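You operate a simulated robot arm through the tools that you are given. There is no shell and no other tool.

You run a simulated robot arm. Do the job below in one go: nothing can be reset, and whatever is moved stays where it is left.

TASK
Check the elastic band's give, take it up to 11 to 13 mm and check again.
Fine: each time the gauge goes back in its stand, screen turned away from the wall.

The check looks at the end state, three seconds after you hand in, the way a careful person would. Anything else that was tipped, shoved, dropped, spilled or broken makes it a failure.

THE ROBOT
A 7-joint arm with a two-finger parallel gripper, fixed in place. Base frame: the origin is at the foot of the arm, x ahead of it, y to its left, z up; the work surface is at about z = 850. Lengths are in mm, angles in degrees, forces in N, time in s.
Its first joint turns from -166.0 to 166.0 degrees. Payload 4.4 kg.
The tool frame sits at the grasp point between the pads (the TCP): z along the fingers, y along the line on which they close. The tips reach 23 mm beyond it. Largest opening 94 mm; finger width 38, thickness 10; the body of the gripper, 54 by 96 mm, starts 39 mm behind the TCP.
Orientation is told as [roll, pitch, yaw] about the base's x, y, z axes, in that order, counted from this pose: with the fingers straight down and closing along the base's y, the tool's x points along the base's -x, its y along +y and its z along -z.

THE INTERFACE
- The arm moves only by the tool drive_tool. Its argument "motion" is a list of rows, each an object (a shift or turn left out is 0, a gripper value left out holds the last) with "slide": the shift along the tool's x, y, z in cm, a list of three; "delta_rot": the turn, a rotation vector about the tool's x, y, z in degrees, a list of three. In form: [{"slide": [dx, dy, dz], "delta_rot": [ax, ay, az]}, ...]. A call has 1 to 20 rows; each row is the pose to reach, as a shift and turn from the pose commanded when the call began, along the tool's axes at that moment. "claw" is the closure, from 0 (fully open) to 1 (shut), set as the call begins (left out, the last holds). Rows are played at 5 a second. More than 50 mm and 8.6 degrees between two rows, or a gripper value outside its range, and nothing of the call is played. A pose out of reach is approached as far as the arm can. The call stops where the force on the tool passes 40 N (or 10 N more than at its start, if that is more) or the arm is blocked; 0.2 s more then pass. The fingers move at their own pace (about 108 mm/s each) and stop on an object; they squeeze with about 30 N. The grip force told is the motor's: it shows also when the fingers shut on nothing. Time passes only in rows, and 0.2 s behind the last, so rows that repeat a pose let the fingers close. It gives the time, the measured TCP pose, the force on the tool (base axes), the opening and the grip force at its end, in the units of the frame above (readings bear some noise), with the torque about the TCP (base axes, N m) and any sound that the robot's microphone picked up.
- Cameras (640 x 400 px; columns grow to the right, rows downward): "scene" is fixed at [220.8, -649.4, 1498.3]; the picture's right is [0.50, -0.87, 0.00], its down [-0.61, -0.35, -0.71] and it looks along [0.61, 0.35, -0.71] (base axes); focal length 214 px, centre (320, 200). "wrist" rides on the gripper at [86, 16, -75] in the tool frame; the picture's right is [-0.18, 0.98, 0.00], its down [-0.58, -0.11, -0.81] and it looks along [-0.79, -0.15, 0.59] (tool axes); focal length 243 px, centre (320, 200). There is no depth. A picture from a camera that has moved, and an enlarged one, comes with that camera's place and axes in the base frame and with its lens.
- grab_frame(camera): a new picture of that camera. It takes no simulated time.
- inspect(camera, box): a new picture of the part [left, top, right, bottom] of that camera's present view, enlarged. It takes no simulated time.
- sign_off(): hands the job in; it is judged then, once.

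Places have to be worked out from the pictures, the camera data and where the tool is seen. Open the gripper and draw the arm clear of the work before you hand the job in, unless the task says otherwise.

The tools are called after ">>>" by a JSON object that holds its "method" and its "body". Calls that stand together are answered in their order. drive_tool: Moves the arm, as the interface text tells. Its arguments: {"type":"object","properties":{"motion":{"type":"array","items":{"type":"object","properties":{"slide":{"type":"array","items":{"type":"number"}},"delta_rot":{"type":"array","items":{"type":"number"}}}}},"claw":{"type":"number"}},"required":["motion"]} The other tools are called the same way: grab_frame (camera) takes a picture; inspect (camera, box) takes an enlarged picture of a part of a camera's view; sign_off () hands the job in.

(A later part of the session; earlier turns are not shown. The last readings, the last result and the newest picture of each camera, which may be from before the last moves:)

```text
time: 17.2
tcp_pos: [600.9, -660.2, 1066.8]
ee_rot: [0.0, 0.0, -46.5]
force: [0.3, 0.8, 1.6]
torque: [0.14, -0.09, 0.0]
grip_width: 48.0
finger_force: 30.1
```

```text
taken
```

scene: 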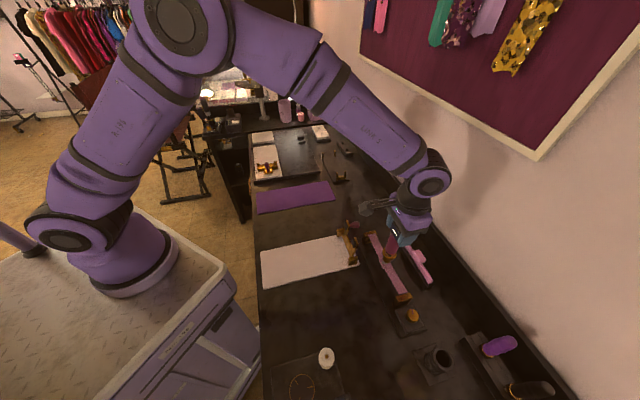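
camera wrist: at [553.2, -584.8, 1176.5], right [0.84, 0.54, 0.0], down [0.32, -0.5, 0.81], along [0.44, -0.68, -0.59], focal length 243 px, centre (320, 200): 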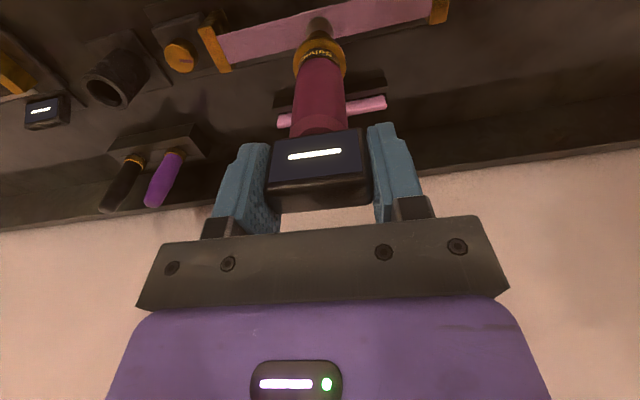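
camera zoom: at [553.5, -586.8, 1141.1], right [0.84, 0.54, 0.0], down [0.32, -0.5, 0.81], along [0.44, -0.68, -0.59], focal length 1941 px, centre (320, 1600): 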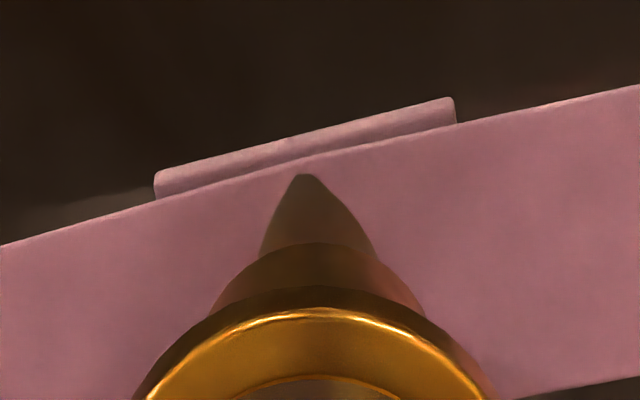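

The middle pad is sinking under the foot, showing below the band's edge, so the gauge is pressing correctly. I'll continue in small steps until it registers.

>>> {"method": "drive_tool", "body": {"motion": [{"slide": [0, 0, 0.1]}, {"slide": [0, 0, 0.2]}, {"slide": [0, 0, 0.3]}, {"slide": [0, 0, 0.3]}, {"slide": [0, 0, 0.3]}]}}

>>> {"method": "inspect", "body": {"camera": "scene", "box": [370, 210, 430, 270]}}

>>> {"method": "inspect", "body": {"camera": "wrist", "box": [200, 0, 440, 180]}}

```text
time: 18.4
tcp_pos: [601.7, -660.2, 1064.4]
ee_rot: [0.0, 0.0, -46.6]
force: [-0.2, -2.3, 2.0]
torque: [-0.51, 0.16, 0.01]
grip_width: 47.8
finger_force: 30.4
```

```text
6.67 times, centred on (400, 240) of scene
camera zoom: at [220.8, -649.4, 1498.3], right [0.5, -0.87, 0.0], down [-0.61, -0.35, -0.71], along [0.61, 0.35, -0.71], focal length 1430 px, centre (-213, -67)
```

zoom: 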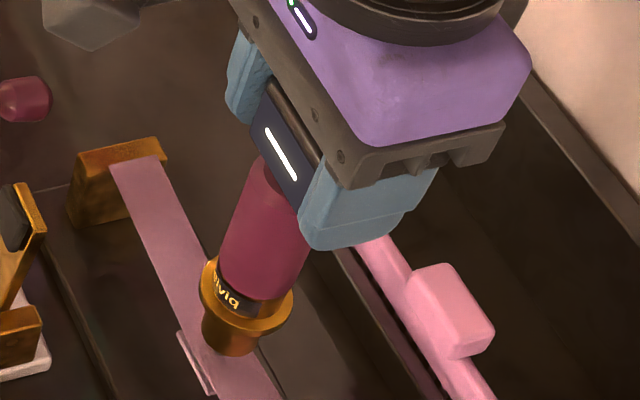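

```text
2.22 times, centred on (320, 90) of wrist
camera zoom: at [553.8, -586.0, 1137.4], right [0.84, 0.54, 0.0], down [0.32, -0.5, 0.81], along [0.44, -0.68, -0.59], focal length 539 px, centre (320, 444)
```

zoom: 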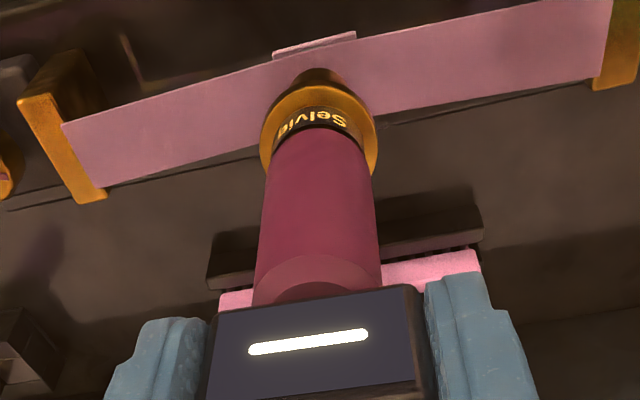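

The nose has come down to the band and the force is about 4.3 N. I'll hold here for about 1.5 s to let the gauge settle on a reading.

>>> {"method": "drive_tool", "body": {"motion": [{"slide": [0, 0, 0]}, {"slide": [0, 0, 0]}, {"slide": [0, 0, 0]}, {"slide": [0, 0, 0]}, {"slide": [0, 0, 0]}, {"slide": [0, 0, 0]}, {"slide": [0, 0, 0]}]}}

>>> {"method": "inspect", "body": {"camera": "wrist", "box": [200, 0, 440, 180]}}

>>> {"method": "inspect", "body": {"camera": "scene", "box": [380, 245, 412, 271]}}

```text
time: 20.0
tcp_pos: [603.0, -660.2, 1063.1]
ee_rot: [0.0, 0.0, -46.5]
force: [-0.7, 0.7, 1.9]
torque: [0.17, -0.01, 0.02]
grip_width: 47.8
finger_force: 30.1
```

```text
2.22 times, centred on (320, 90) of wrist
camera zoom: at [554.0, -585.6, 1137.4], right [0.84, 0.54, 0.0], down [0.32, -0.5, 0.81], along [0.44, -0.68, -0.59], focal length 539 px, centre (320, 444)
```

zoom: 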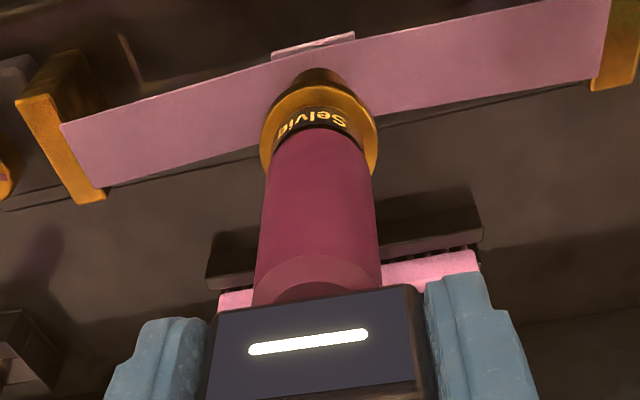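

```text
15.38 times, centred on (396, 258) of scene
camera zoom: at [220.8, -649.4, 1498.3], right [0.5, -0.87, 0.0], down [-0.61, -0.35, -0.71], along [0.61, 0.35, -0.71], focal length 3300 px, centre (-849, -692)
```

zoom: 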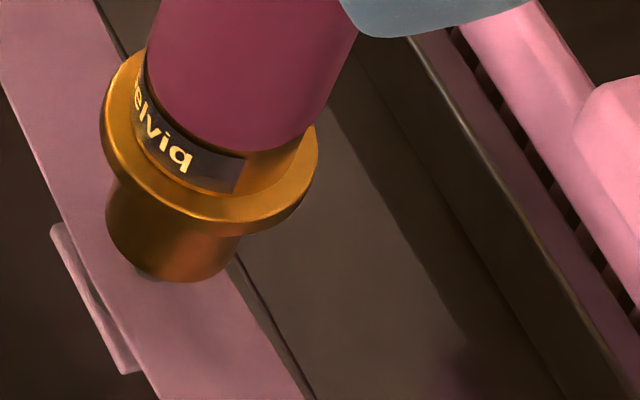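

The press force is about 4.2 N, still with no reading. The set load may be higher, so I'll add a few millimetres while watching the force.

>>> {"method": "drive_tool", "body": {"motion": [{"slide": [0, 0, 0.1]}, {"slide": [0, 0, 0.2]}, {"slide": [0, 0, 0.3]}, {"slide": [0, 0, 0.3]}, {"slide": [0, 0, 0.3]}]}}

>>> {"method": "inspect", "body": {"camera": "wrist", "box": [200, 0, 440, 180]}}

>>> {"method": "inspect", "body": {"camera": "scene", "box": [380, 245, 412, 271]}}

```text
time: 21.2
tcp_pos: [602.6, -658.6, 1059.3]
ee_rot: [0.0, 0.0, -46.5]
force: [-0.8, 0.3, 3.5]
torque: [0.08, 0.08, -0.02]
grip_width: 47.8
finger_force: 30.0
```

```text
2.22 times, centred on (320, 90) of wrist
camera zoom: at [554.0, -585.7, 1134.1], right [0.84, 0.54, 0.0], down [0.32, -0.5, 0.81], along [0.44, -0.68, -0.59], focal length 539 px, centre (320, 444)
```

zoom: 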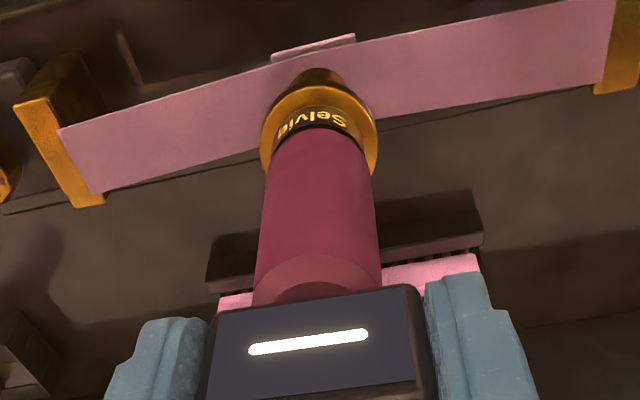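

```text
15.38 times, centred on (396, 258) of scene
camera zoom: at [220.8, -649.4, 1498.3], right [0.5, -0.87, 0.0], down [-0.61, -0.35, -0.71], along [0.61, 0.35, -0.71], focal length 3300 px, centre (-849, -692)
```

zoom: 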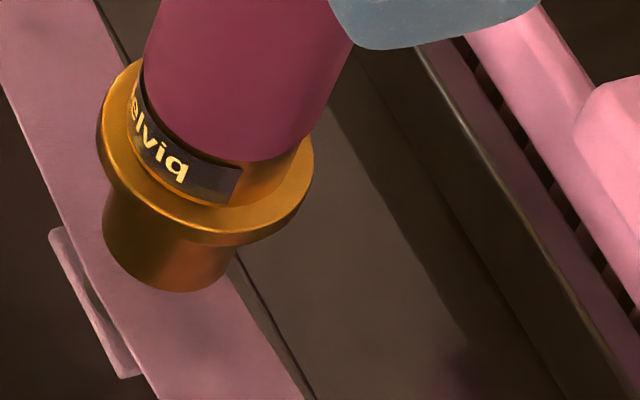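

The force is now about 5.8 N above free-hanging. I'll add 3 mm and hold.

>>> {"method": "drive_tool", "body": {"motion": [{"slide": [0, 0, 0.1]}, {"slide": [0, 0, 0.2]}, {"slide": [0, 0, 0.3]}, {"slide": [0, 0, 0.3]}, {"slide": [0, 0, 0.3]}, {"slide": [0, 0, 0.3]}, {"slide": [0, 0, 0.3]}]}}

>>> {"method": "inspect", "body": {"camera": "wrist", "box": [200, 0, 440, 180]}}

>>> {"method": "inspect", "body": {"camera": "scene", "box": [380, 245, 412, 271]}}

```text
time: 22.8
tcp_pos: [601.3, -660.0, 1057.8]
ee_rot: [0.0, 0.0, -46.5]
force: [0.5, 0.3, 2.5]
torque: [0.04, -0.06, -0.01]
grip_width: 48.0
finger_force: 29.3
```

```text
2.22 times, centred on (320, 90) of wrist
camera zoom: at [553.8, -586.1, 1132.0], right [0.84, 0.54, 0.0], down [0.32, -0.5, 0.81], along [0.44, -0.68, -0.59], focal length 539 px, centre (320, 444)
```

zoom: 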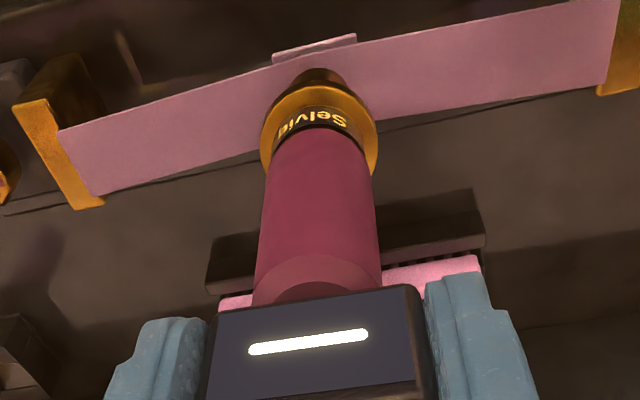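

```text
15.38 times, centred on (396, 258) of scene
camera zoom: at [220.8, -649.4, 1498.3], right [0.5, -0.87, 0.0], down [-0.61, -0.35, -0.71], along [0.61, 0.35, -0.71], focal length 3300 px, centre (-849, -692)
```

zoom: 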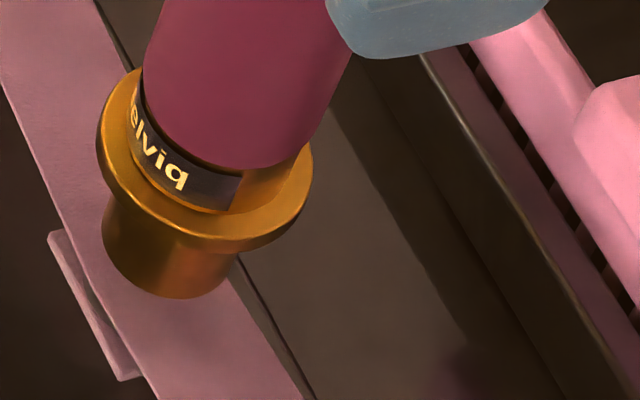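

Force rises only slowly and there's still no reading. The gauge may latch at the point where the red mark meets the nose, or on release, so I'll ease up in steps and watch the screen.

>>> {"method": "drive_tool", "body": {"motion": [{"slide": [0, 0, -0.2]}, {"slide": [0, 0, -0.4]}, {"slide": [0, 0, -0.6]}, {"slide": [0, 0, -0.6]}, {"slide": [0, 0, -0.6]}, {"slide": [0, 0, -0.6]}]}}

>>> {"method": "inspect", "body": {"camera": "wrist", "box": [200, 0, 440, 180]}}

>>> {"method": "inspect", "body": {"camera": "scene", "box": [380, 245, 412, 271]}}

```text
time: 24.2
tcp_pos: [602.1, -661.0, 1062.1]
ee_rot: [0.0, 0.1, -46.4]
force: [0.4, 1.0, 2.3]
torque: [0.07, 0.07, 0.0]
grip_width: 47.8
finger_force: 30.5
```

```text
2.22 times, centred on (320, 90) of wrist
camera zoom: at [553.5, -586.4, 1137.3], right [0.84, 0.54, 0.0], down [0.32, -0.5, 0.81], along [0.44, -0.68, -0.59], focal length 539 px, centre (320, 444)
```

zoom: 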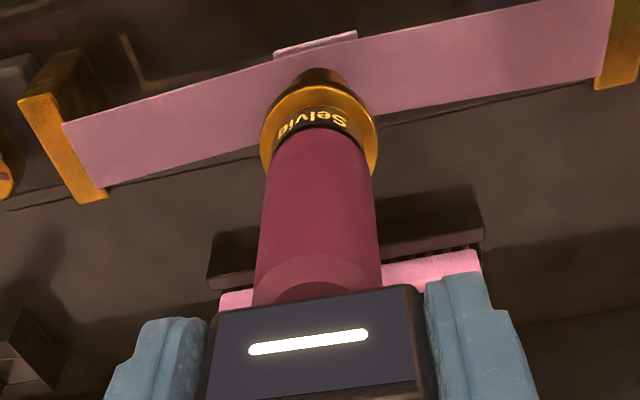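

```text
15.38 times, centred on (396, 258) of scene
camera zoom: at [220.8, -649.4, 1498.3], right [0.5, -0.87, 0.0], down [-0.61, -0.35, -0.71], along [0.61, 0.35, -0.71], focal length 3300 px, centre (-849, -692)
```

zoom: 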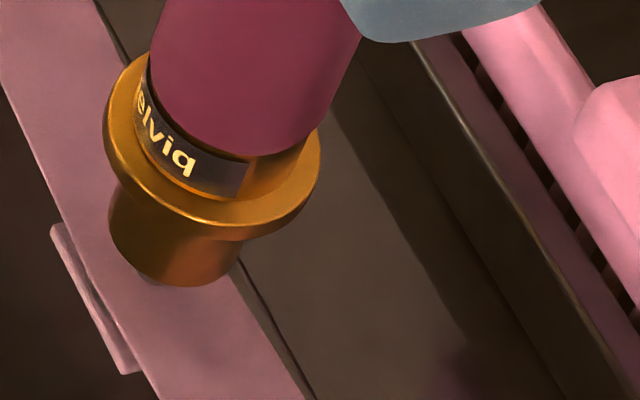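

I'll lift fully off the band to see whether a reading latches on release.

>>> {"method": "drive_tool", "body": {"motion": [{"slide": [0, 0, -0.4]}, {"slide": [0, 0, -0.8]}, {"slide": [0, 0, -1.2]}, {"slide": [0, 0, -1.6]}, {"slide": [0, 0, -2.2]}, {"slide": [0, 0, -2.6]}, {"slide": [0, 0, -2.6]}]}}

>>> {"method": "inspect", "body": {"camera": "wrist", "box": [200, 0, 440, 180]}}

>>> {"method": "inspect", "body": {"camera": "scene", "box": [380, 235, 412, 261]}}

```text
time: 25.8
tcp_pos: [602.6, -658.7, 1089.8]
ee_rot: [0.0, 0.0, -46.4]
force: [-0.2, -0.2, -2.3]
torque: [-0.01, -0.02, 0.01]
grip_width: 47.7
finger_force: 30.1
```

```text
2.22 times, centred on (320, 90) of wrist
camera zoom: at [554.1, -584.7, 1164.2], right [0.84, 0.54, 0.0], down [0.32, -0.5, 0.81], along [0.44, -0.68, -0.59], focal length 539 px, centre (320, 444)
```

zoom: 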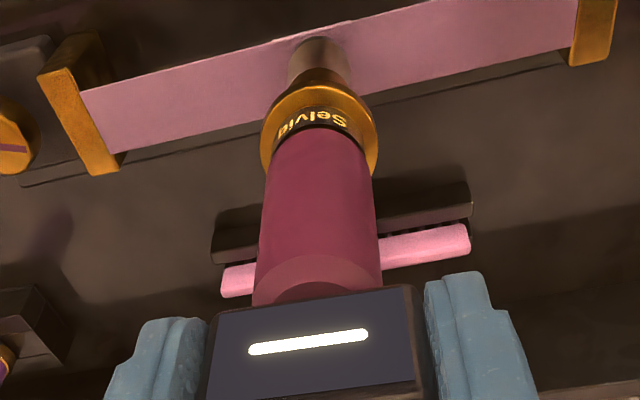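

```text
15.38 times, centred on (396, 248) of scene
camera zoom: at [220.8, -649.4, 1498.3], right [0.5, -0.87, 0.0], down [-0.61, -0.35, -0.71], along [0.61, 0.35, -0.71], focal length 3300 px, centre (-849, -538)
```

zoom: 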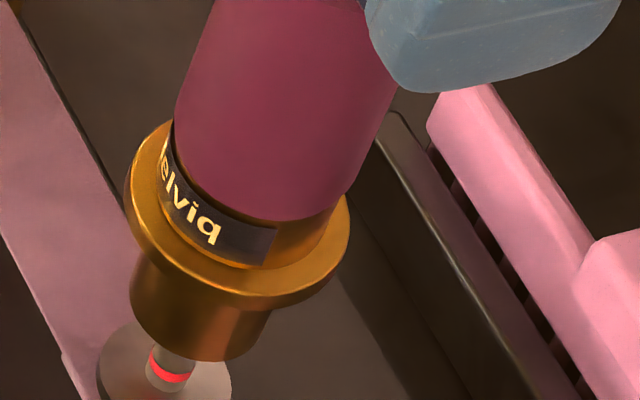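

No reading latched. In this close view the red ring sits about 10 mm below the nose on the plunger, so earlier I'd stopped just short of the set load, where the ring meets the nose. I'll press again, deeper this time, and check the screen as I go.

>>> {"method": "drive_tool", "body": {"motion": [{"slide": [0, 0, 0.7]}, {"slide": [0, 0, 1.3]}, {"slide": [0, 0, 1.8]}, {"slide": [0, 0, 2.2]}, {"slide": [0, 0, 2.6]}, {"slide": [0, 0, 3.0]}, {"slide": [0, 0, 3.3]}, {"slide": [0, 0, 3.5]}, {"slide": [0, 0, 3.5]}, {"slide": [0, 0, 3.5]}]}}

>>> {"method": "inspect", "body": {"camera": "wrist", "box": [200, 0, 440, 180]}}

>>> {"method": "inspect", "body": {"camera": "scene", "box": [380, 245, 412, 271]}}

```text
time: 28.0
tcp_pos: [602.8, -659.8, 1054.3]
ee_rot: [-0.1, 0.1, -46.5]
force: [1.4, -2.3, 4.1]
torque: [-0.27, -0.04, 0.0]
grip_width: 47.6
finger_force: 30.4
```

```text
2.22 times, centred on (320, 90) of wrist
camera zoom: at [553.8, -585.4, 1128.7], right [0.84, 0.54, 0.0], down [0.32, -0.5, 0.81], along [0.44, -0.68, -0.59], focal length 539 px, centre (320, 444)
```

zoom: 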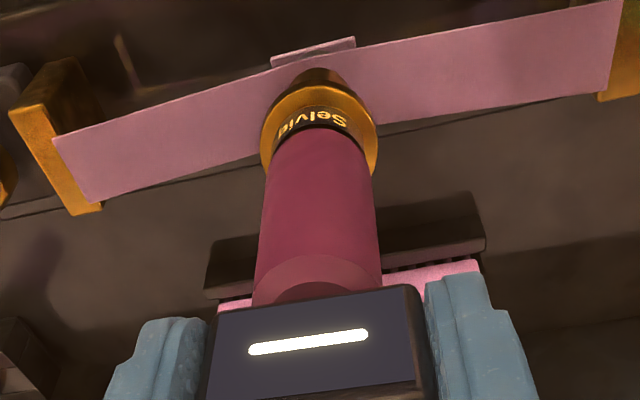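

```text
15.38 times, centred on (396, 258) of scene
camera zoom: at [220.8, -649.4, 1498.3], right [0.5, -0.87, 0.0], down [-0.61, -0.35, -0.71], along [0.61, 0.35, -0.71], focal length 3300 px, centre (-849, -692)
```

zoom: 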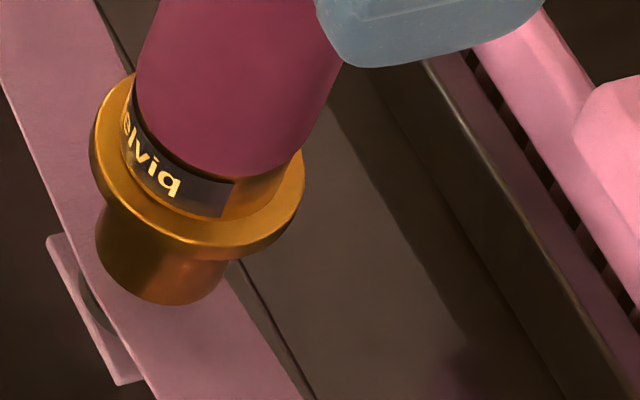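

The pad is sinking further, with the force at about 6.4 N. I'll keep going in 1.5–2 mm steps with holds.

>>> {"method": "drive_tool", "body": {"motion": [{"slide": [0, 0, 0.1]}, {"slide": [0, 0, 0.2]}, {"slide": [0, 0, 0.2]}, {"slide": [0, 0, 0.2]}, {"slide": [0, 0, 0.2]}]}}

>>> {"method": "inspect", "body": {"camera": "wrist", "box": [240, 100, 400, 200]}}

>>> {"method": "drive_tool", "body": {"motion": [{"slide": [0, 0, 0.1]}, {"slide": [0, 0, 0.2]}, {"slide": [0, 0, 0.2]}, {"slide": [0, 0, 0.2]}, {"slide": [0, 0, 0.2]}]}}

>>> {"method": "inspect", "body": {"camera": "wrist", "box": [240, 100, 400, 200]}}

>>> {"method": "inspect", "body": {"camera": "scene", "box": [380, 245, 412, 271]}}

```text
time: 29.2
tcp_pos: [601.1, -658.6, 1053.1]
ee_rot: [0.0, 0.0, -46.5]
force: [-0.4, -0.5, 4.6]
torque: [-0.08, -0.03, 0.0]
grip_width: 47.8
finger_force: 30.1
```

```text
4.00 times, centred on (320, 150) of wrist
camera zoom: at [553.8, -585.0, 1126.9], right [0.84, 0.54, 0.0], down [0.32, -0.5, 0.81], along [0.44, -0.68, -0.59], focal length 970 px, centre (320, 400)
```

zoom: 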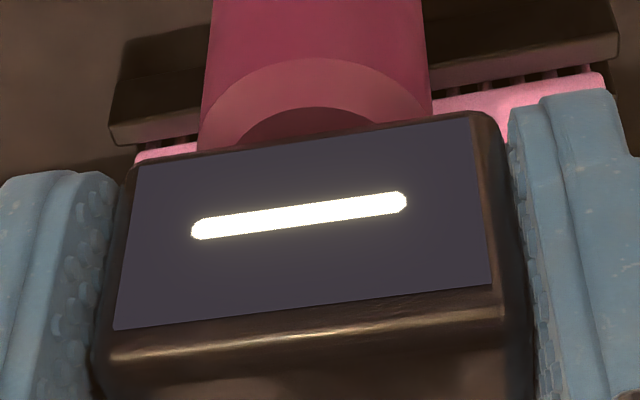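

```text
time: 30.4
tcp_pos: [600.8, -658.3, 1049.8]
ee_rot: [0.0, 0.0, -46.5]
force: [-0.3, 1.9, 4.6]
torque: [0.38, -0.04, -0.02]
grip_width: 48.0
finger_force: 30.0
```

```text
4.00 times, centred on (320, 150) of wrist
camera zoom: at [553.7, -585.7, 1124.8], right [0.84, 0.54, 0.0], down [0.32, -0.5, 0.81], along [0.44, -0.68, -0.59], focal length 970 px, centre (320, 400)
```

zoom: 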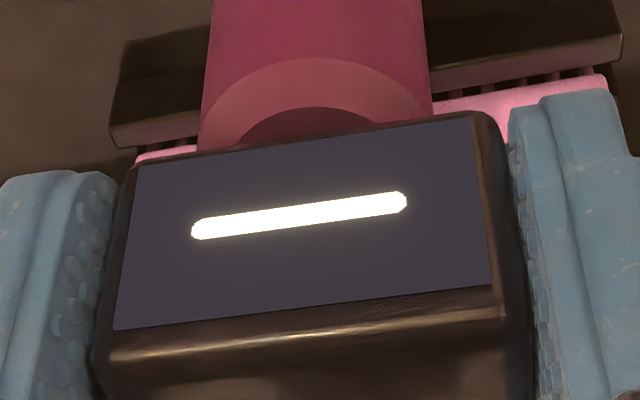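

```text
15.38 times, centred on (396, 258) of scene
camera zoom: at [220.8, -649.4, 1498.3], right [0.5, -0.87, 0.0], down [-0.61, -0.35, -0.71], along [0.61, 0.35, -0.71], focal length 3300 px, centre (-849, -692)
```

zoom: 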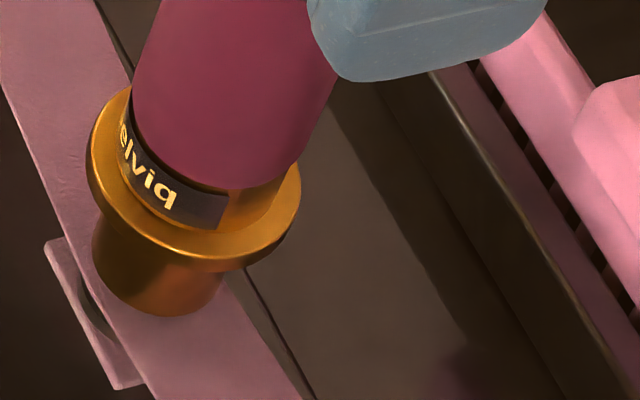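

The press force is about 7 N and the pad has sunk about 16 mm, with the plunger almost home. I'll do two more small steps.

>>> {"method": "drive_tool", "body": {"motion": [{"slide": [0, 0, 0.1]}, {"slide": [0, 0, 0.2]}, {"slide": [0, 0, 0.3]}, {"slide": [0, 0, 0.3]}, {"slide": [0, 0, 0.3]}, {"slide": [0, 0, 0.3]}]}}

>>> {"method": "inspect", "body": {"camera": "wrist", "box": [240, 100, 400, 200]}}

>>> {"method": "inspect", "body": {"camera": "scene", "box": [380, 245, 412, 271]}}

```text
time: 31.8
tcp_pos: [602.4, -659.9, 1048.5]
ee_rot: [0.0, 0.1, -46.4]
force: [-1.0, -1.7, 5.0]
torque: [-0.23, 0.14, 0.02]
grip_width: 47.9
finger_force: 29.3
```

```text
4.00 times, centred on (320, 150) of wrist
camera zoom: at [554.1, -585.8, 1121.5], right [0.84, 0.54, 0.0], down [0.32, -0.5, 0.81], along [0.44, -0.68, -0.59], focal length 970 px, centre (320, 400)
```

zoom: 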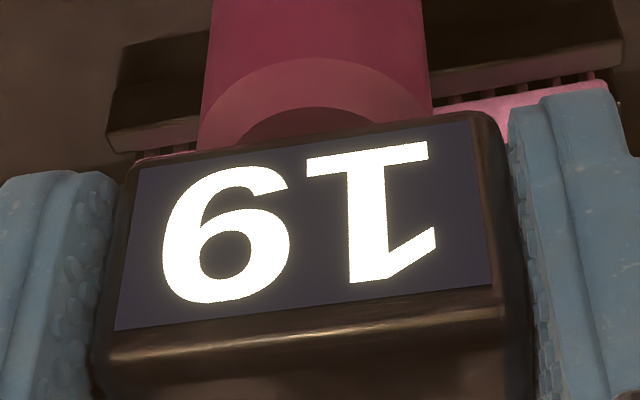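

```text
15.38 times, centred on (396, 258) of scene
camera zoom: at [220.8, -649.4, 1498.3], right [0.5, -0.87, 0.0], down [-0.61, -0.35, -0.71], along [0.61, 0.35, -0.71], focal length 3300 px, centre (-849, -692)
```

zoom: 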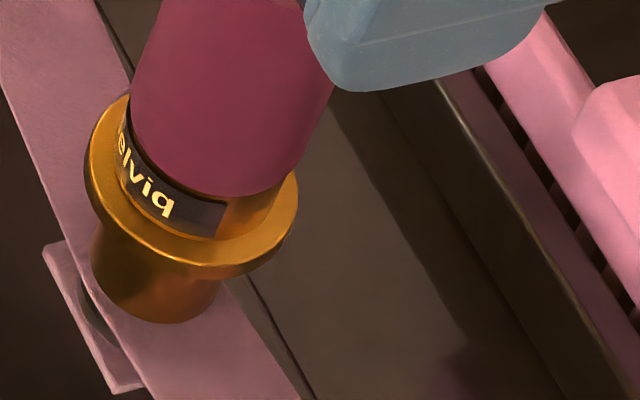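

The screen reads 19 (upside down in this view), so the band's give is 19 mm and needs tightening to 11–13. I'll lift off now and see whether the reading stays.

>>> {"method": "drive_tool", "body": {"motion": [{"slide": [0, 0, -0.5]}, {"slide": [0, 0, -1.0]}, {"slide": [0, 0, -1.6]}, {"slide": [0, 0, -2.2]}, {"slide": [0, 0, -3.0]}, {"slide": [0, 0, -4.0]}, {"slide": [0, 0, -6.0]}, {"slide": [0, 0, -8.5]}, {"slide": [0, 0, -11]}, {"slide": [0, 0, -11]}]}}

>>> {"method": "inspect", "body": {"camera": "wrist", "box": [240, 100, 400, 200]}}

>>> {"method": "inspect", "body": {"camera": "scene", "box": [350, 210, 430, 310]}}

```text
time: 34.0
tcp_pos: [599.9, -659.3, 1158.1]
ee_rot: [-0.1, 0.0, -46.5]
force: [0.4, -0.6, -2.6]
torque: [-0.01, -0.05, -0.01]
grip_width: 47.8
finger_force: 29.7
```

```text
4.00 times, centred on (320, 150) of wrist
camera zoom: at [551.6, -584.8, 1232.1], right [0.84, 0.54, 0.0], down [0.32, -0.5, 0.81], along [0.44, -0.68, -0.59], focal length 970 px, centre (320, 400)
```

zoom: 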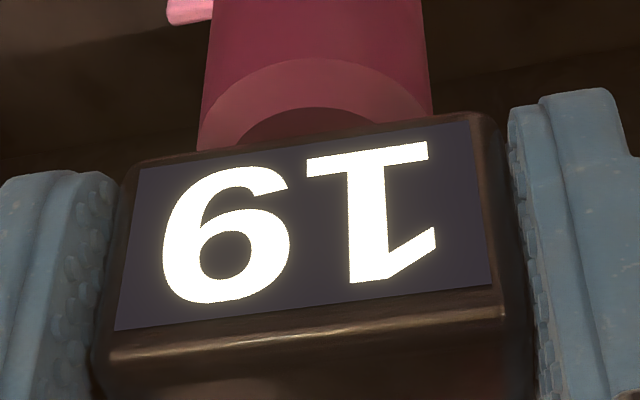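

```text
4.00 times, centred on (390, 260) of scene
camera zoom: at [220.8, -649.4, 1498.3], right [0.5, -0.87, 0.0], down [-0.61, -0.35, -0.71], along [0.61, 0.35, -0.71], focal length 858 px, centre (40, -40)
```

zoom: 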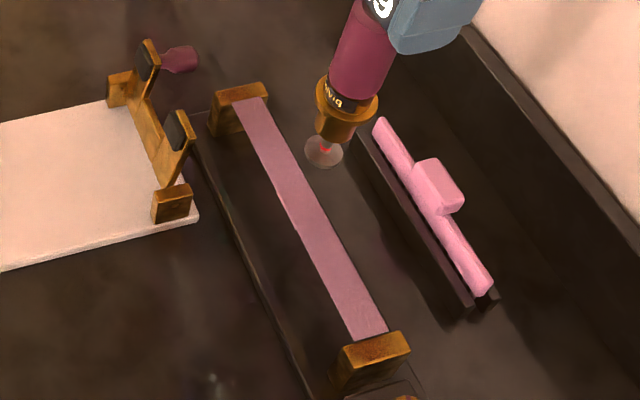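

The reading stays at 19 and the band has sprung back. I'll take the gauge back along the same path to stand above its socket.

>>> {"method": "drive_tool", "body": {"motion": [{"slide": [-0.1, -1.5, -0.2]}, {"slide": [-0.3, -4, -0.2]}, {"slide": [-0.5, -7, -0.2]}, {"slide": [-0.7, -10, -0.2]}, {"slide": [-0.9, -13, -0.2]}, {"slide": [-1.1, -16, -0.2]}, {"slide": [-1.3, -19, -0.2]}, {"slide": [-1.5, -22, -0.2]}, {"slide": [-1.7, -24.2, -0.2]}, {"slide": [-1.7, -25.0, -0.2]}, {"slide": [-1.7, -25.0, -0.2]}, {"slide": [-1.7, -25.0, -0.2]}]}}

>>> {"method": "inspect", "body": {"camera": "wrist", "box": [270, 0, 370, 80]}}

>>> {"method": "inspect", "body": {"camera": "scene", "box": [400, 310, 540, 400]}}

```text
time: 36.6
tcp_pos: [431.8, -845.1, 1159.5]
ee_rot: [-0.1, 0.0, -46.5]
force: [-0.8, -0.1, -1.9]
torque: [0.01, -0.01, 0.03]
grip_width: 47.5
finger_force: 30.0
```

```text
5.00 times, centred on (320, 40) of wrist
camera zoom: at [384.1, -771.6, 1233.4], right [0.84, 0.54, 0.0], down [0.32, -0.5, 0.81], along [0.44, -0.68, -0.59], focal length 1213 px, centre (320, 1000)
```

zoom: 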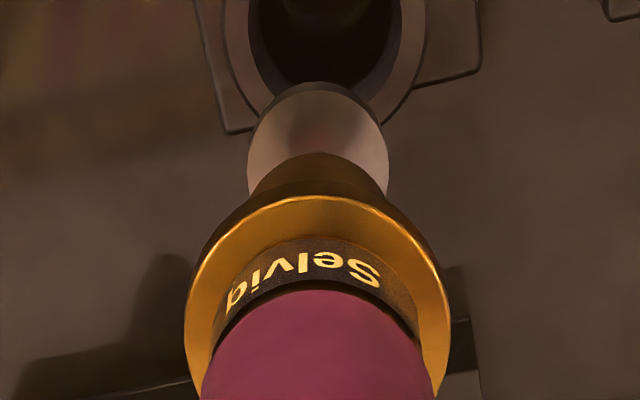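

```text
4.44 times, centred on (470, 355) of scene
camera zoom: at [220.8, -649.4, 1498.3], right [0.5, -0.87, 0.0], down [-0.61, -0.35, -0.71], along [0.61, 0.35, -0.71], focal length 953 px, centre (-347, -489)
```

zoom: 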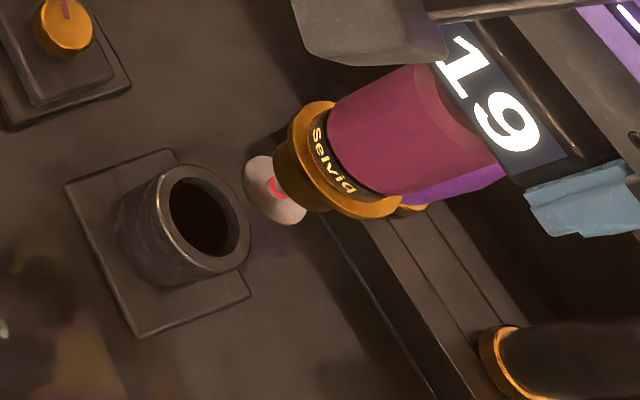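

The scene view confirms "19". The gauge is within about 1 mm of its lifted position, so I'll correct by 1.2 mm, lower until the foot is just above the socket mouth, and check.

>>> {"method": "drive_tool", "body": {"motion": [{"slide": [0.05, 0.12, 1.5]}, {"slide": [0.05, 0.12, 3.5]}, {"slide": [0.05, 0.12, 5.5]}, {"slide": [0.05, 0.12, 7.2]}, {"slide": [0.05, 0.12, 7.2]}, {"slide": [0.05, 0.12, 7.2]}]}}

>>> {"method": "inspect", "body": {"camera": "wrist", "box": [270, 0, 370, 80]}}

>>> {"method": "inspect", "body": {"camera": "scene", "box": [410, 320, 490, 390]}}

```text
time: 38.0
tcp_pos: [432.3, -842.1, 1088.7]
ee_rot: [0.0, 0.0, -46.6]
force: [-0.2, 0.1, -2.6]
torque: [0.02, 0.03, 0.0]
grip_width: 47.8
finger_force: 30.7
```

```text
5.00 times, centred on (320, 40) of wrist
camera zoom: at [385.0, -768.9, 1162.3], right [0.84, 0.54, 0.0], down [0.32, -0.5, 0.81], along [0.44, -0.68, -0.59], focal length 1213 px, centre (320, 1000)
```

zoom: 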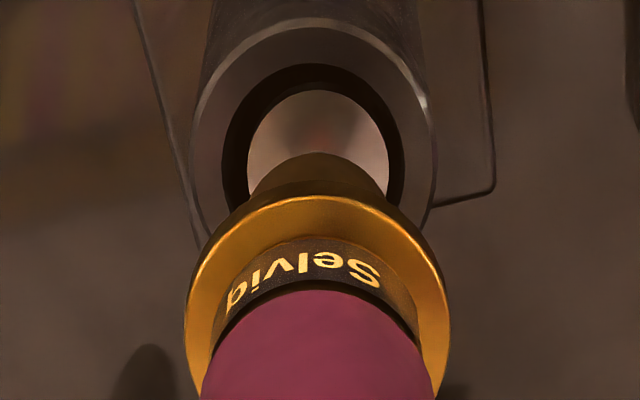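

```text
5.71 times, centred on (450, 355) of scene
camera zoom: at [220.8, -649.4, 1498.3], right [0.5, -0.87, 0.0], down [-0.61, -0.35, -0.71], along [0.61, 0.35, -0.71], focal length 1226 px, centre (-423, -686)
```

zoom: 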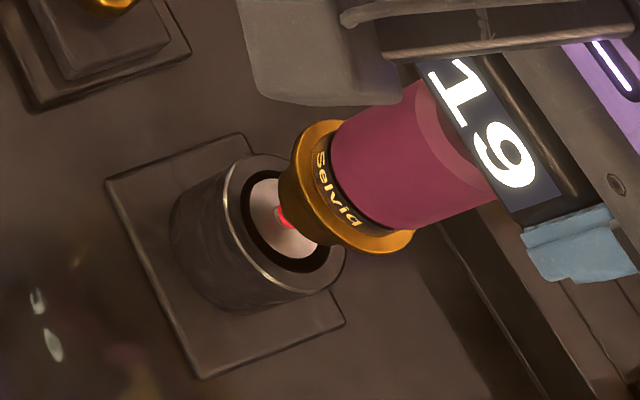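

The disc is centred in the socket mouth with about 4 mm clearance all round. I'll shift 1 mm and lower the rest of the way while watching the force.

>>> {"method": "drive_tool", "body": {"motion": [{"slide": [0, -0.1, 1.0]}, {"slide": [0, -0.1, 2.2]}, {"slide": [0, -0.1, 3.4]}, {"slide": [0, -0.1, 4.4]}, {"slide": [0, -0.1, 5.1]}, {"slide": [0, -0.1, 5.5]}, {"slide": [0, -0.1, 5.5]}]}}

>>> {"method": "grab_frame", "body": {"camera": "wrist"}}

>>> {"method": "inspect", "body": {"camera": "scene", "box": [410, 320, 490, 390]}}

```text
time: 39.6
tcp_pos: [432.7, -844.6, 1032.6]
ee_rot: [0.0, 0.0, -46.5]
force: [0.6, 0.6, -2.1]
torque: [0.02, -0.02, 0.01]
grip_width: 47.9
finger_force: 30.2
```

```text
taken
camera wrist: at [383.5, -770.3, 1107.5], right [0.84, 0.54, 0.0], down [0.32, -0.5, 0.81], along [0.44, -0.68, -0.59], focal length 243 px, centre (320, 200)
```

wrist: 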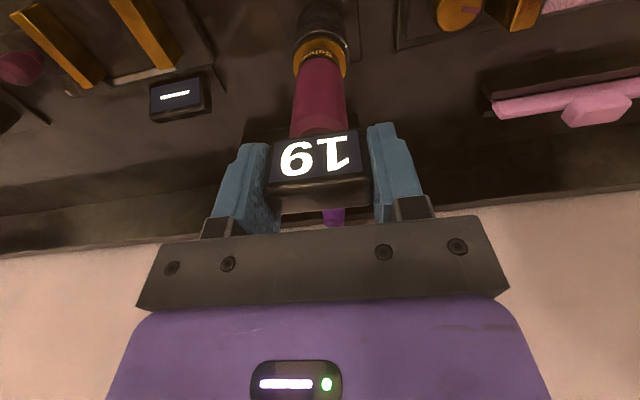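

```text
5.71 times, centred on (450, 355) of scene
camera zoom: at [220.8, -649.4, 1498.3], right [0.5, -0.87, 0.0], down [-0.61, -0.35, -0.71], along [0.61, 0.35, -0.71], focal length 1226 px, centre (-423, -686)
```

zoom: 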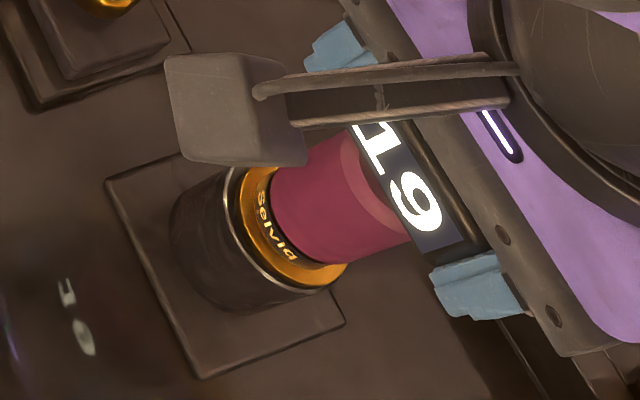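

It's about 3 mm above being seated. I'll ease it down until the weight comes off the gripper.

>>> {"method": "drive_tool", "body": {"motion": [{"slide": [0, 0, 0.1]}, {"slide": [0, 0, 0.2]}, {"slide": [0, 0, 0.28]}, {"slide": [0, 0, 0.28]}, {"slide": [0, 0, 0.28]}]}}

```text
time: 40.8
tcp_pos: [431.1, -842.9, 1030.2]
ee_rot: [0.1, -0.1, -46.5]
force: [-0.3, 2.6, 11.4]
torque: [0.45, 0.27, -0.02]
grip_width: 47.8
finger_force: 29.8
```

It's seated, with the tool pressing at about 13 N. I'll back off slightly and check the force before letting go.

>>> {"method": "drive_tool", "body": {"motion": [{"slide": [0, 0, -0.05]}, {"slide": [0, 0, -0.08]}, {"slide": [0, 0, -0.08]}, {"slide": [0, 0, -0.08]}]}}

```text
time: 41.8
tcp_pos: [432.8, -842.9, 1030.2]
ee_rot: [0.0, 0.0, -46.4]
force: [-2.5, 3.9, 11.4]
torque: [0.43, 0.46, -0.02]
grip_width: 47.9
finger_force: 30.4
```

>>> {"method": "drive_tool", "body": {"motion": [{"slide": [0, 0, -0.05]}, {"slide": [0, 0, -0.1]}, {"slide": [0, 0, -0.1]}, {"slide": [0, 0, -0.1]}]}}

```text
time: 42.8
tcp_pos: [433.9, -843.6, 1030.4]
ee_rot: [-0.1, 0.1, -46.5]
force: [-0.1, 0.3, -2.2]
torque: [0.02, 0.03, -0.02]
grip_width: 47.7
finger_force: 29.9
```

The load is off, and the gauge is less than 1 mm from seated. I'll nudge it down 0.8 mm and open the gripper.

>>> {"method": "drive_tool", "body": {"motion": [{"slide": [0, 0, 0.06]}, {"slide": [0, 0, 0.09]}, {"slide": [0, 0, 0.09]}]}}

>>> {"method": "drive_tool", "body": {"motion": [{"slide": [0, 0, 0]}, {"slide": [0, 0, 0]}, {"slide": [0, 0, 0]}, {"slide": [0, 0, 0]}], "claw": 0}}

>>> {"method": "grab_frame", "body": {"camera": "wrist"}}

```text
time: 43.6
tcp_pos: [433.2, -843.8, 1029.8]
ee_rot: [0.0, 0.0, -46.5]
force: [0.2, 0.4, 0.5]
torque: [0.02, 0.05, -0.01]
grip_width: 47.9
finger_force: 29.9
```

```text
time: 44.6
tcp_pos: [431.8, -842.8, 1029.9]
ee_rot: [-0.1, 0.0, -46.5]
force: [0.3, -0.1, 0.5]
torque: [0.01, 0.02, 0.04]
grip_width: 94.3
finger_force: 0.0
```

```text
taken
camera wrist: at [383.8, -769.9, 1104.5], right [0.84, 0.54, 0.0], down [0.32, -0.5, 0.81], along [0.44, -0.68, -0.59], focal length 243 px, centre (320, 200)
```

wrist: 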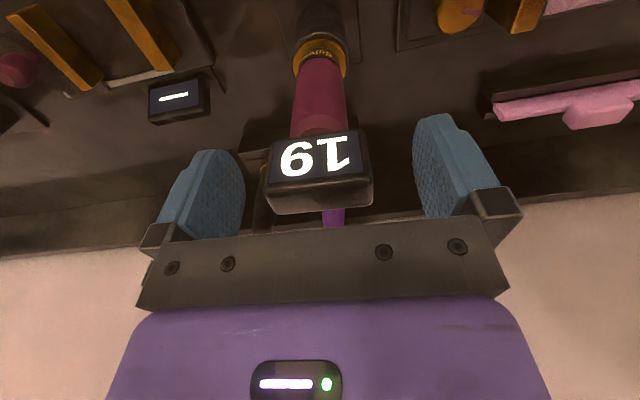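

The gauge stands in its socket reading 19, with the screen facing away from the wall. I'll raise clear and look at the knob closely.

>>> {"method": "drive_tool", "body": {"motion": [{"slide": [0, 0, -1]}, {"slide": [0, 0, -3]}, {"slide": [0, 0, -6]}, {"slide": [0, 0, -9]}, {"slide": [0, 0, -12]}, {"slide": [0, 1.5, -13]}, {"slide": [0.5, 4.5, -13]}, {"slide": [1, 7.5, -13]}, {"slide": [1.5, 10, -13]}]}}

>>> {"method": "grab_frame", "body": {"camera": "wrist"}}

>>> {"method": "inspect", "body": {"camera": "scene", "box": [385, 285, 435, 335]}}

>>> {"method": "inspect", "body": {"camera": "scene", "box": [410, 320, 510, 395]}}

```text
time: 46.6
tcp_pos: [494.7, -766.5, 1161.6]
ee_rot: [0.0, 0.0, -46.6]
force: [0.2, -2.0, -0.5]
torque: [0.01, -0.08, 0.03]
grip_width: 94.2
finger_force: 0.1
```

```text
taken
camera wrist: at [446.6, -692.4, 1235.5], right [0.84, 0.54, 0.0], down [0.32, -0.5, 0.81], along [0.44, -0.68, -0.59], focal length 243 px, centre (320, 200)
```

wrist: 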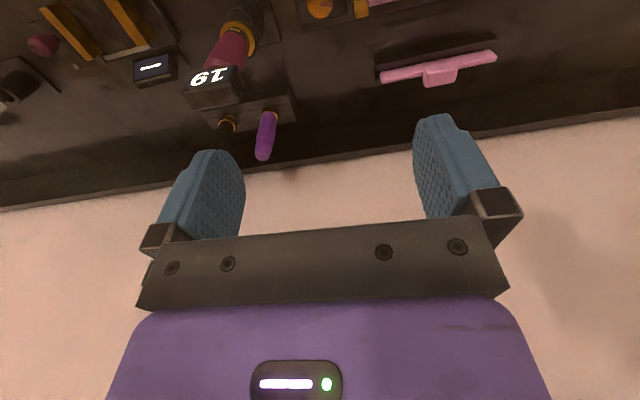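

```text
8.00 times, centred on (410, 310) of scene
camera zoom: at [220.8, -649.4, 1498.3], right [0.5, -0.87, 0.0], down [-0.61, -0.35, -0.71], along [0.61, 0.35, -0.71], focal length 1716 px, centre (-400, -680)
```

zoom: 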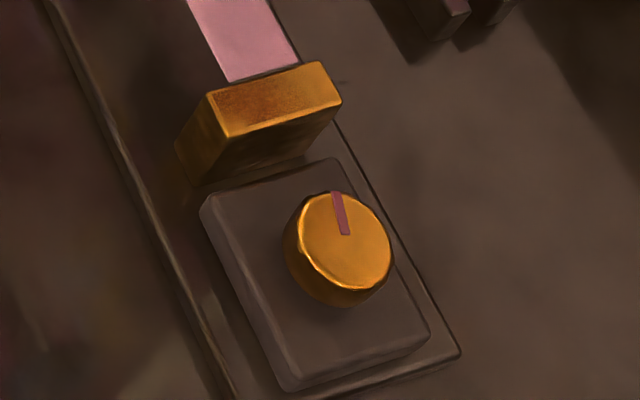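

```text
5.33 times, centred on (460, 358) of scene
camera zoom: at [220.8, -649.4, 1498.3], right [0.5, -0.87, 0.0], down [-0.61, -0.35, -0.71], along [0.61, 0.35, -0.71], focal length 1144 px, centre (-427, -640)
```

zoom: 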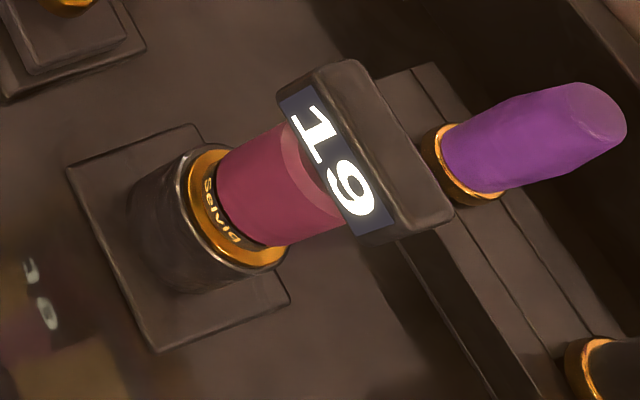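

The gauge is well seated. The knob is about 30 mm across, with its top at about z 905, centred near (494.5,-766.5) right under the TCP. I'll set the opening to about 50 mm so the fingers clear the post, and come down to just above the knob.

>>> {"method": "drive_tool", "body": {"motion": [{"slide": [0, 0, 2]}, {"slide": [0, 0, 6]}, {"slide": [0, 0, 10]}, {"slide": [0, 0, 14]}, {"slide": [0, 0, 17.5]}, {"slide": [0, 0, 20]}, {"slide": [0, 0, 20.5]}, {"slide": [0, 0, 20.5]}], "claw": 0.468}}

>>> {"method": "grab_frame", "body": {"camera": "wrist"}}

>>> {"method": "inspect", "body": {"camera": "scene", "box": [370, 260, 470, 340]}}

```text
time: 48.4
tcp_pos: [495.2, -764.2, 957.3]
ee_rot: [0.1, 0.1, -46.5]
force: [0.1, 0.0, 0.1]
torque: [0.01, -0.02, 0.04]
grip_width: 50.1
finger_force: 0.1
```

```text
taken
camera wrist: at [446.3, -690.7, 1030.4], right [0.84, 0.54, 0.0], down [0.32, -0.5, 0.81], along [0.44, -0.68, -0.59], focal length 243 px, centre (320, 200)
```

wrist: 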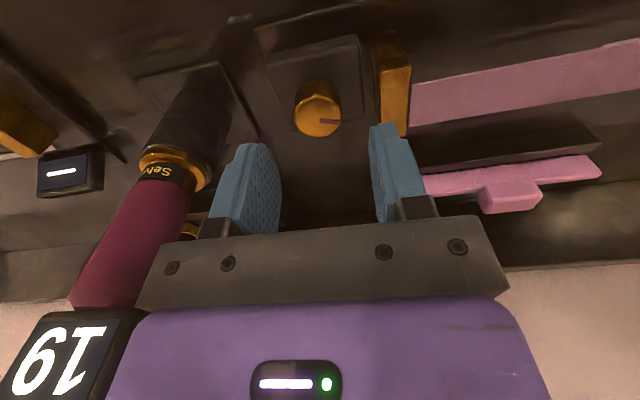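

```text
5.00 times, centred on (420, 300) of scene
camera zoom: at [220.8, -649.4, 1498.3], right [0.5, -0.87, 0.0], down [-0.61, -0.35, -0.71], along [0.61, 0.35, -0.71], focal length 1072 px, centre (-180, -300)
```

zoom: 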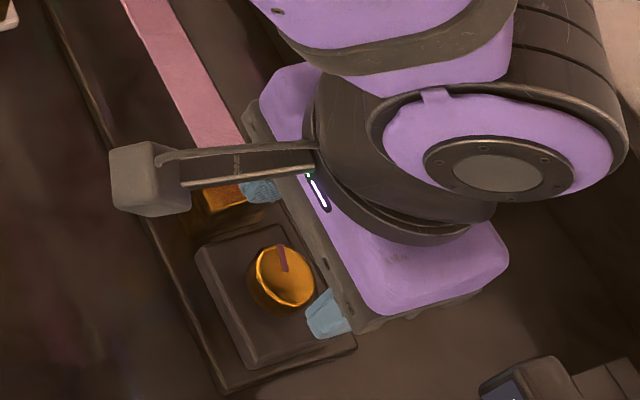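

The knob is centred between the fingers. I'll enlarge to check that the right finger clears the post before going lower.

>>> {"method": "inspect", "body": {"camera": "wrist", "box": [260, 20, 440, 150]}}

```text
3.08 times, centred on (350, 85) of wrist
camera zoom: at [446.3, -690.7, 1030.4], right [0.84, 0.54, 0.0], down [0.32, -0.5, 0.81], along [0.44, -0.68, -0.59], focal length 746 px, centre (228, 554)
```

zoom: 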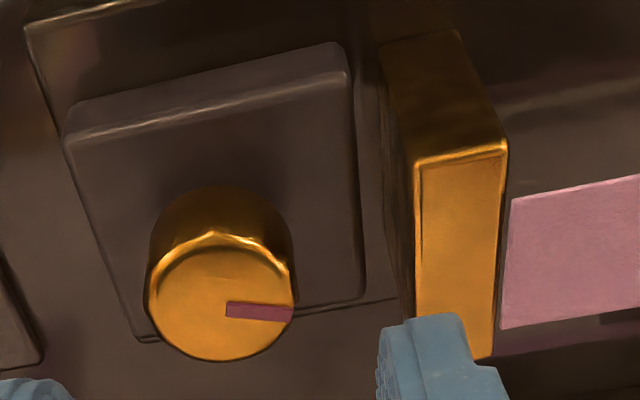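

The near face of the post is only about 35 mm from the knob axis, so with this orientation the open finger would hit it. I'll raise, turn the tool so the fingers close across the band (yaw about -115°), and then come down.

>>> {"method": "drive_tool", "body": {"motion": [{"slide": [0, 0, -2]}, {"slide": [0, 0, -5]}, {"slide": [0, 0, -5], "delta_rot": [0, 0, 8]}, {"slide": [0, 0, -5], "delta_rot": [0, 0, 16]}, {"slide": [0, 0, -5], "delta_rot": [0, 0, 24]}, {"slide": [0, 0, -5], "delta_rot": [0, 0, 32]}, {"slide": [0, 0, -5], "delta_rot": [0, 0, 40]}, {"slide": [0, 0, -5], "delta_rot": [0, 0, 48]}, {"slide": [0, 0, -5], "delta_rot": [0, 0, 56]}, {"slide": [0, 0, -5], "delta_rot": [0, 0, 64]}, {"slide": [0, 0, -5], "delta_rot": [0, 0, 68.5]}, {"slide": [0, 0, -5], "delta_rot": [0, 0, 68.5]}]}}

>>> {"method": "grab_frame", "body": {"camera": "wrist"}}

>>> {"method": "grab_frame", "body": {"camera": "scene"}}

```text
time: 51.0
tcp_pos: [493.6, -764.6, 1005.6]
ee_rot: [0.0, 0.1, -115.1]
force: [-0.2, 0.6, -0.4]
torque: [0.02, -0.04, 0.01]
grip_width: 49.7
finger_force: 0.1
```

```text
taken
camera wrist: at [545.6, -692.6, 1079.4], right [0.81, -0.58, 0.0], down [-0.34, -0.48, 0.81], along [-0.47, -0.65, -0.59], focal length 243 px, centre (320, 200)
```

wrist: 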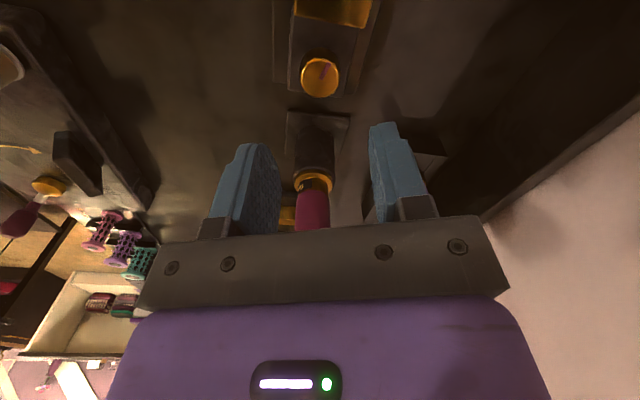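

```text
taken
```

scene: 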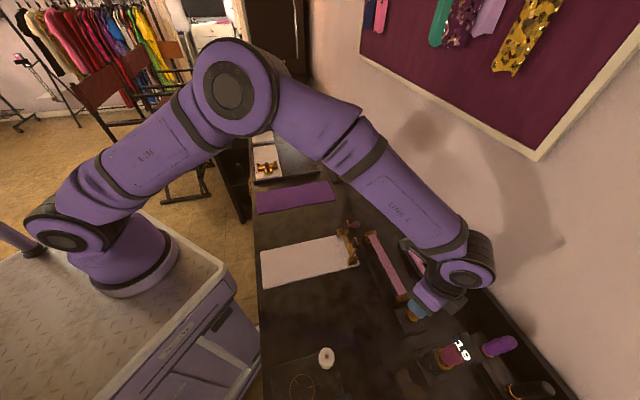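

The turn went fine and the new view puts the knob top at (493.3,-765.4,902). I'll shift 2 mm and come down around the knob, slowly at the end.

>>> {"method": "drive_tool", "body": {"motion": [{"slide": [-0.2, -0.05, 2]}, {"slide": [-0.2, -0.05, 4]}, {"slide": [-0.2, -0.05, 6]}, {"slide": [-0.2, -0.05, 7.5]}, {"slide": [-0.2, -0.05, 8.2]}, {"slide": [-0.2, -0.05, 8.7]}, {"slide": [-0.2, -0.05, 8.7]}]}}

>>> {"method": "grab_frame", "body": {"camera": "wrist"}}

>>> {"method": "inspect", "body": {"camera": "scene", "box": [380, 275, 440, 335]}}

```text
time: 52.6
tcp_pos: [493.4, -765.4, 918.7]
ee_rot: [-0.1, 0.1, -115.0]
force: [-0.7, 1.4, 0.1]
torque: [-0.02, 0.0, -0.05]
grip_width: 49.9
finger_force: 0.1
```

```text
taken
camera wrist: at [543.2, -694.6, 992.5], right [0.81, -0.58, 0.0], down [-0.34, -0.48, 0.81], along [-0.47, -0.66, -0.59], focal length 243 px, centre (320, 200)
```

wrist: 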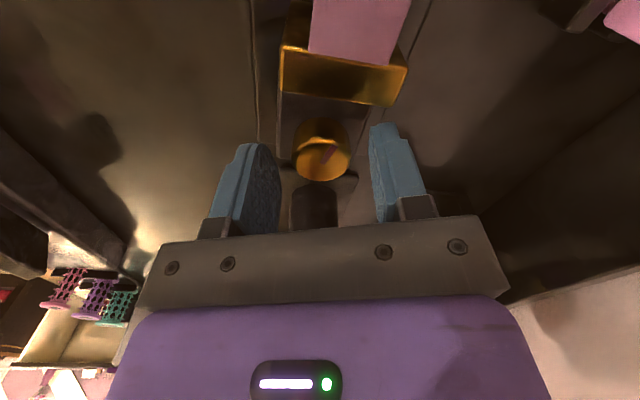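

```text
6.67 times, centred on (410, 305) of scene
camera zoom: at [220.8, -649.4, 1498.3], right [0.5, -0.87, 0.0], down [-0.61, -0.35, -0.71], along [0.61, 0.35, -0.71], focal length 1430 px, centre (-280, -500)
```

zoom: 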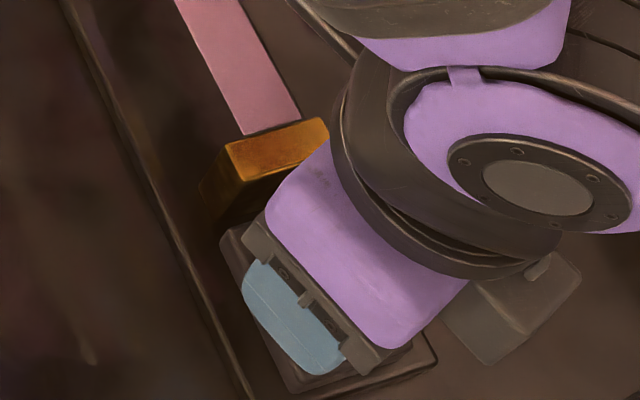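

I'll get a wider scene view to check what the grey part beside the gripper is, and its clearance to the gauge.

>>> {"method": "inspect", "body": {"camera": "scene", "box": [360, 230, 520, 370]}}

>>> {"method": "inspect", "body": {"camera": "wrist", "box": [240, 80, 420, 220]}}

```text
2.86 times, centred on (440, 300) of scene
camera zoom: at [220.8, -649.4, 1498.3], right [0.5, -0.87, 0.0], down [-0.61, -0.35, -0.71], along [0.61, 0.35, -0.71], focal length 613 px, centre (-23, -86)
```

zoom: 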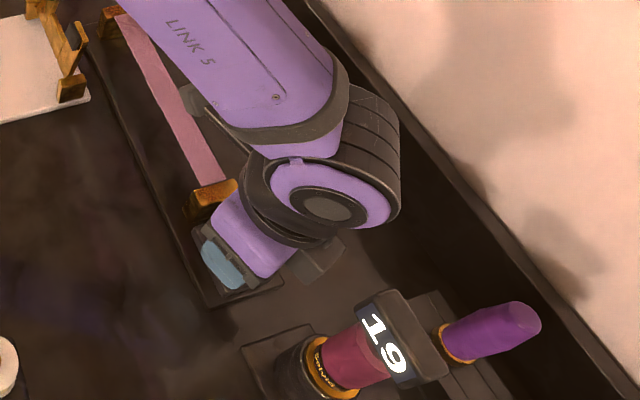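

```text
2.86 times, centred on (330, 150) of wrist
camera zoom: at [543.2, -694.6, 992.5], right [0.81, -0.58, 0.0], down [-0.34, -0.48, 0.81], along [-0.47, -0.66, -0.59], focal length 693 px, centre (291, 343)
```

zoom: 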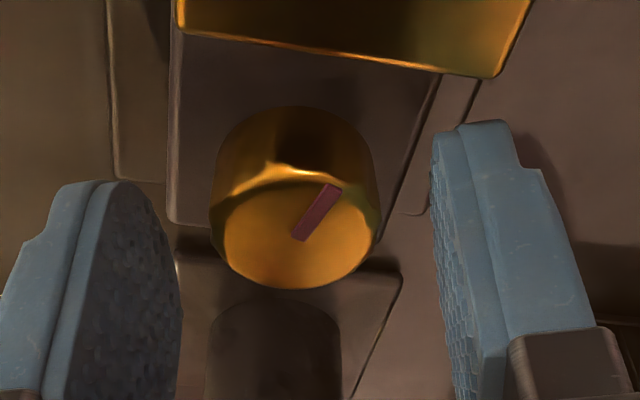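

There's clearance all round. I'll go 4 mm lower for a better hold on the knob, then close on it.

>>> {"method": "drive_tool", "body": {"motion": [{"slide": [0, 0, 0.2]}, {"slide": [0, 0, 0.4]}, {"slide": [0, 0, 0.4]}]}}

>>> {"method": "drive_tool", "body": {"motion": [{"slide": [0, 0, 0]}, {"slide": [0, 0, 0]}, {"slide": [0, 0, 0]}], "claw": 1}}

>>> {"method": "grab_frame", "body": {"camera": "wrist"}}

```text
time: 53.4
tcp_pos: [494.3, -763.8, 914.1]
ee_rot: [0.0, 0.0, -115.0]
force: [-0.6, -0.3, 0.3]
torque: [0.01, 0.03, 0.02]
grip_width: 50.1
finger_force: 0.0
```

```text
time: 54.2
tcp_pos: [493.5, -765.4, 913.7]
ee_rot: [0.0, 0.1, -114.9]
force: [3.5, -2.7, -1.0]
torque: [-0.24, -0.08, 0.02]
grip_width: 29.0
finger_force: 45.0
```

```text
taken
camera wrist: at [544.4, -693.7, 988.0], right [0.81, -0.58, 0.0], down [-0.34, -0.48, 0.81], along [-0.47, -0.66, -0.59], focal length 243 px, centre (320, 200)
```

wrist: 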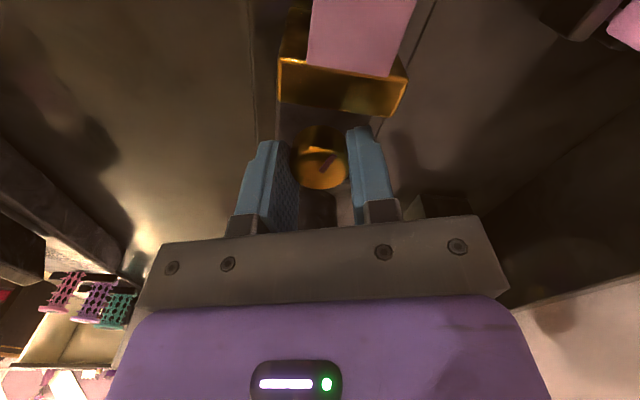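

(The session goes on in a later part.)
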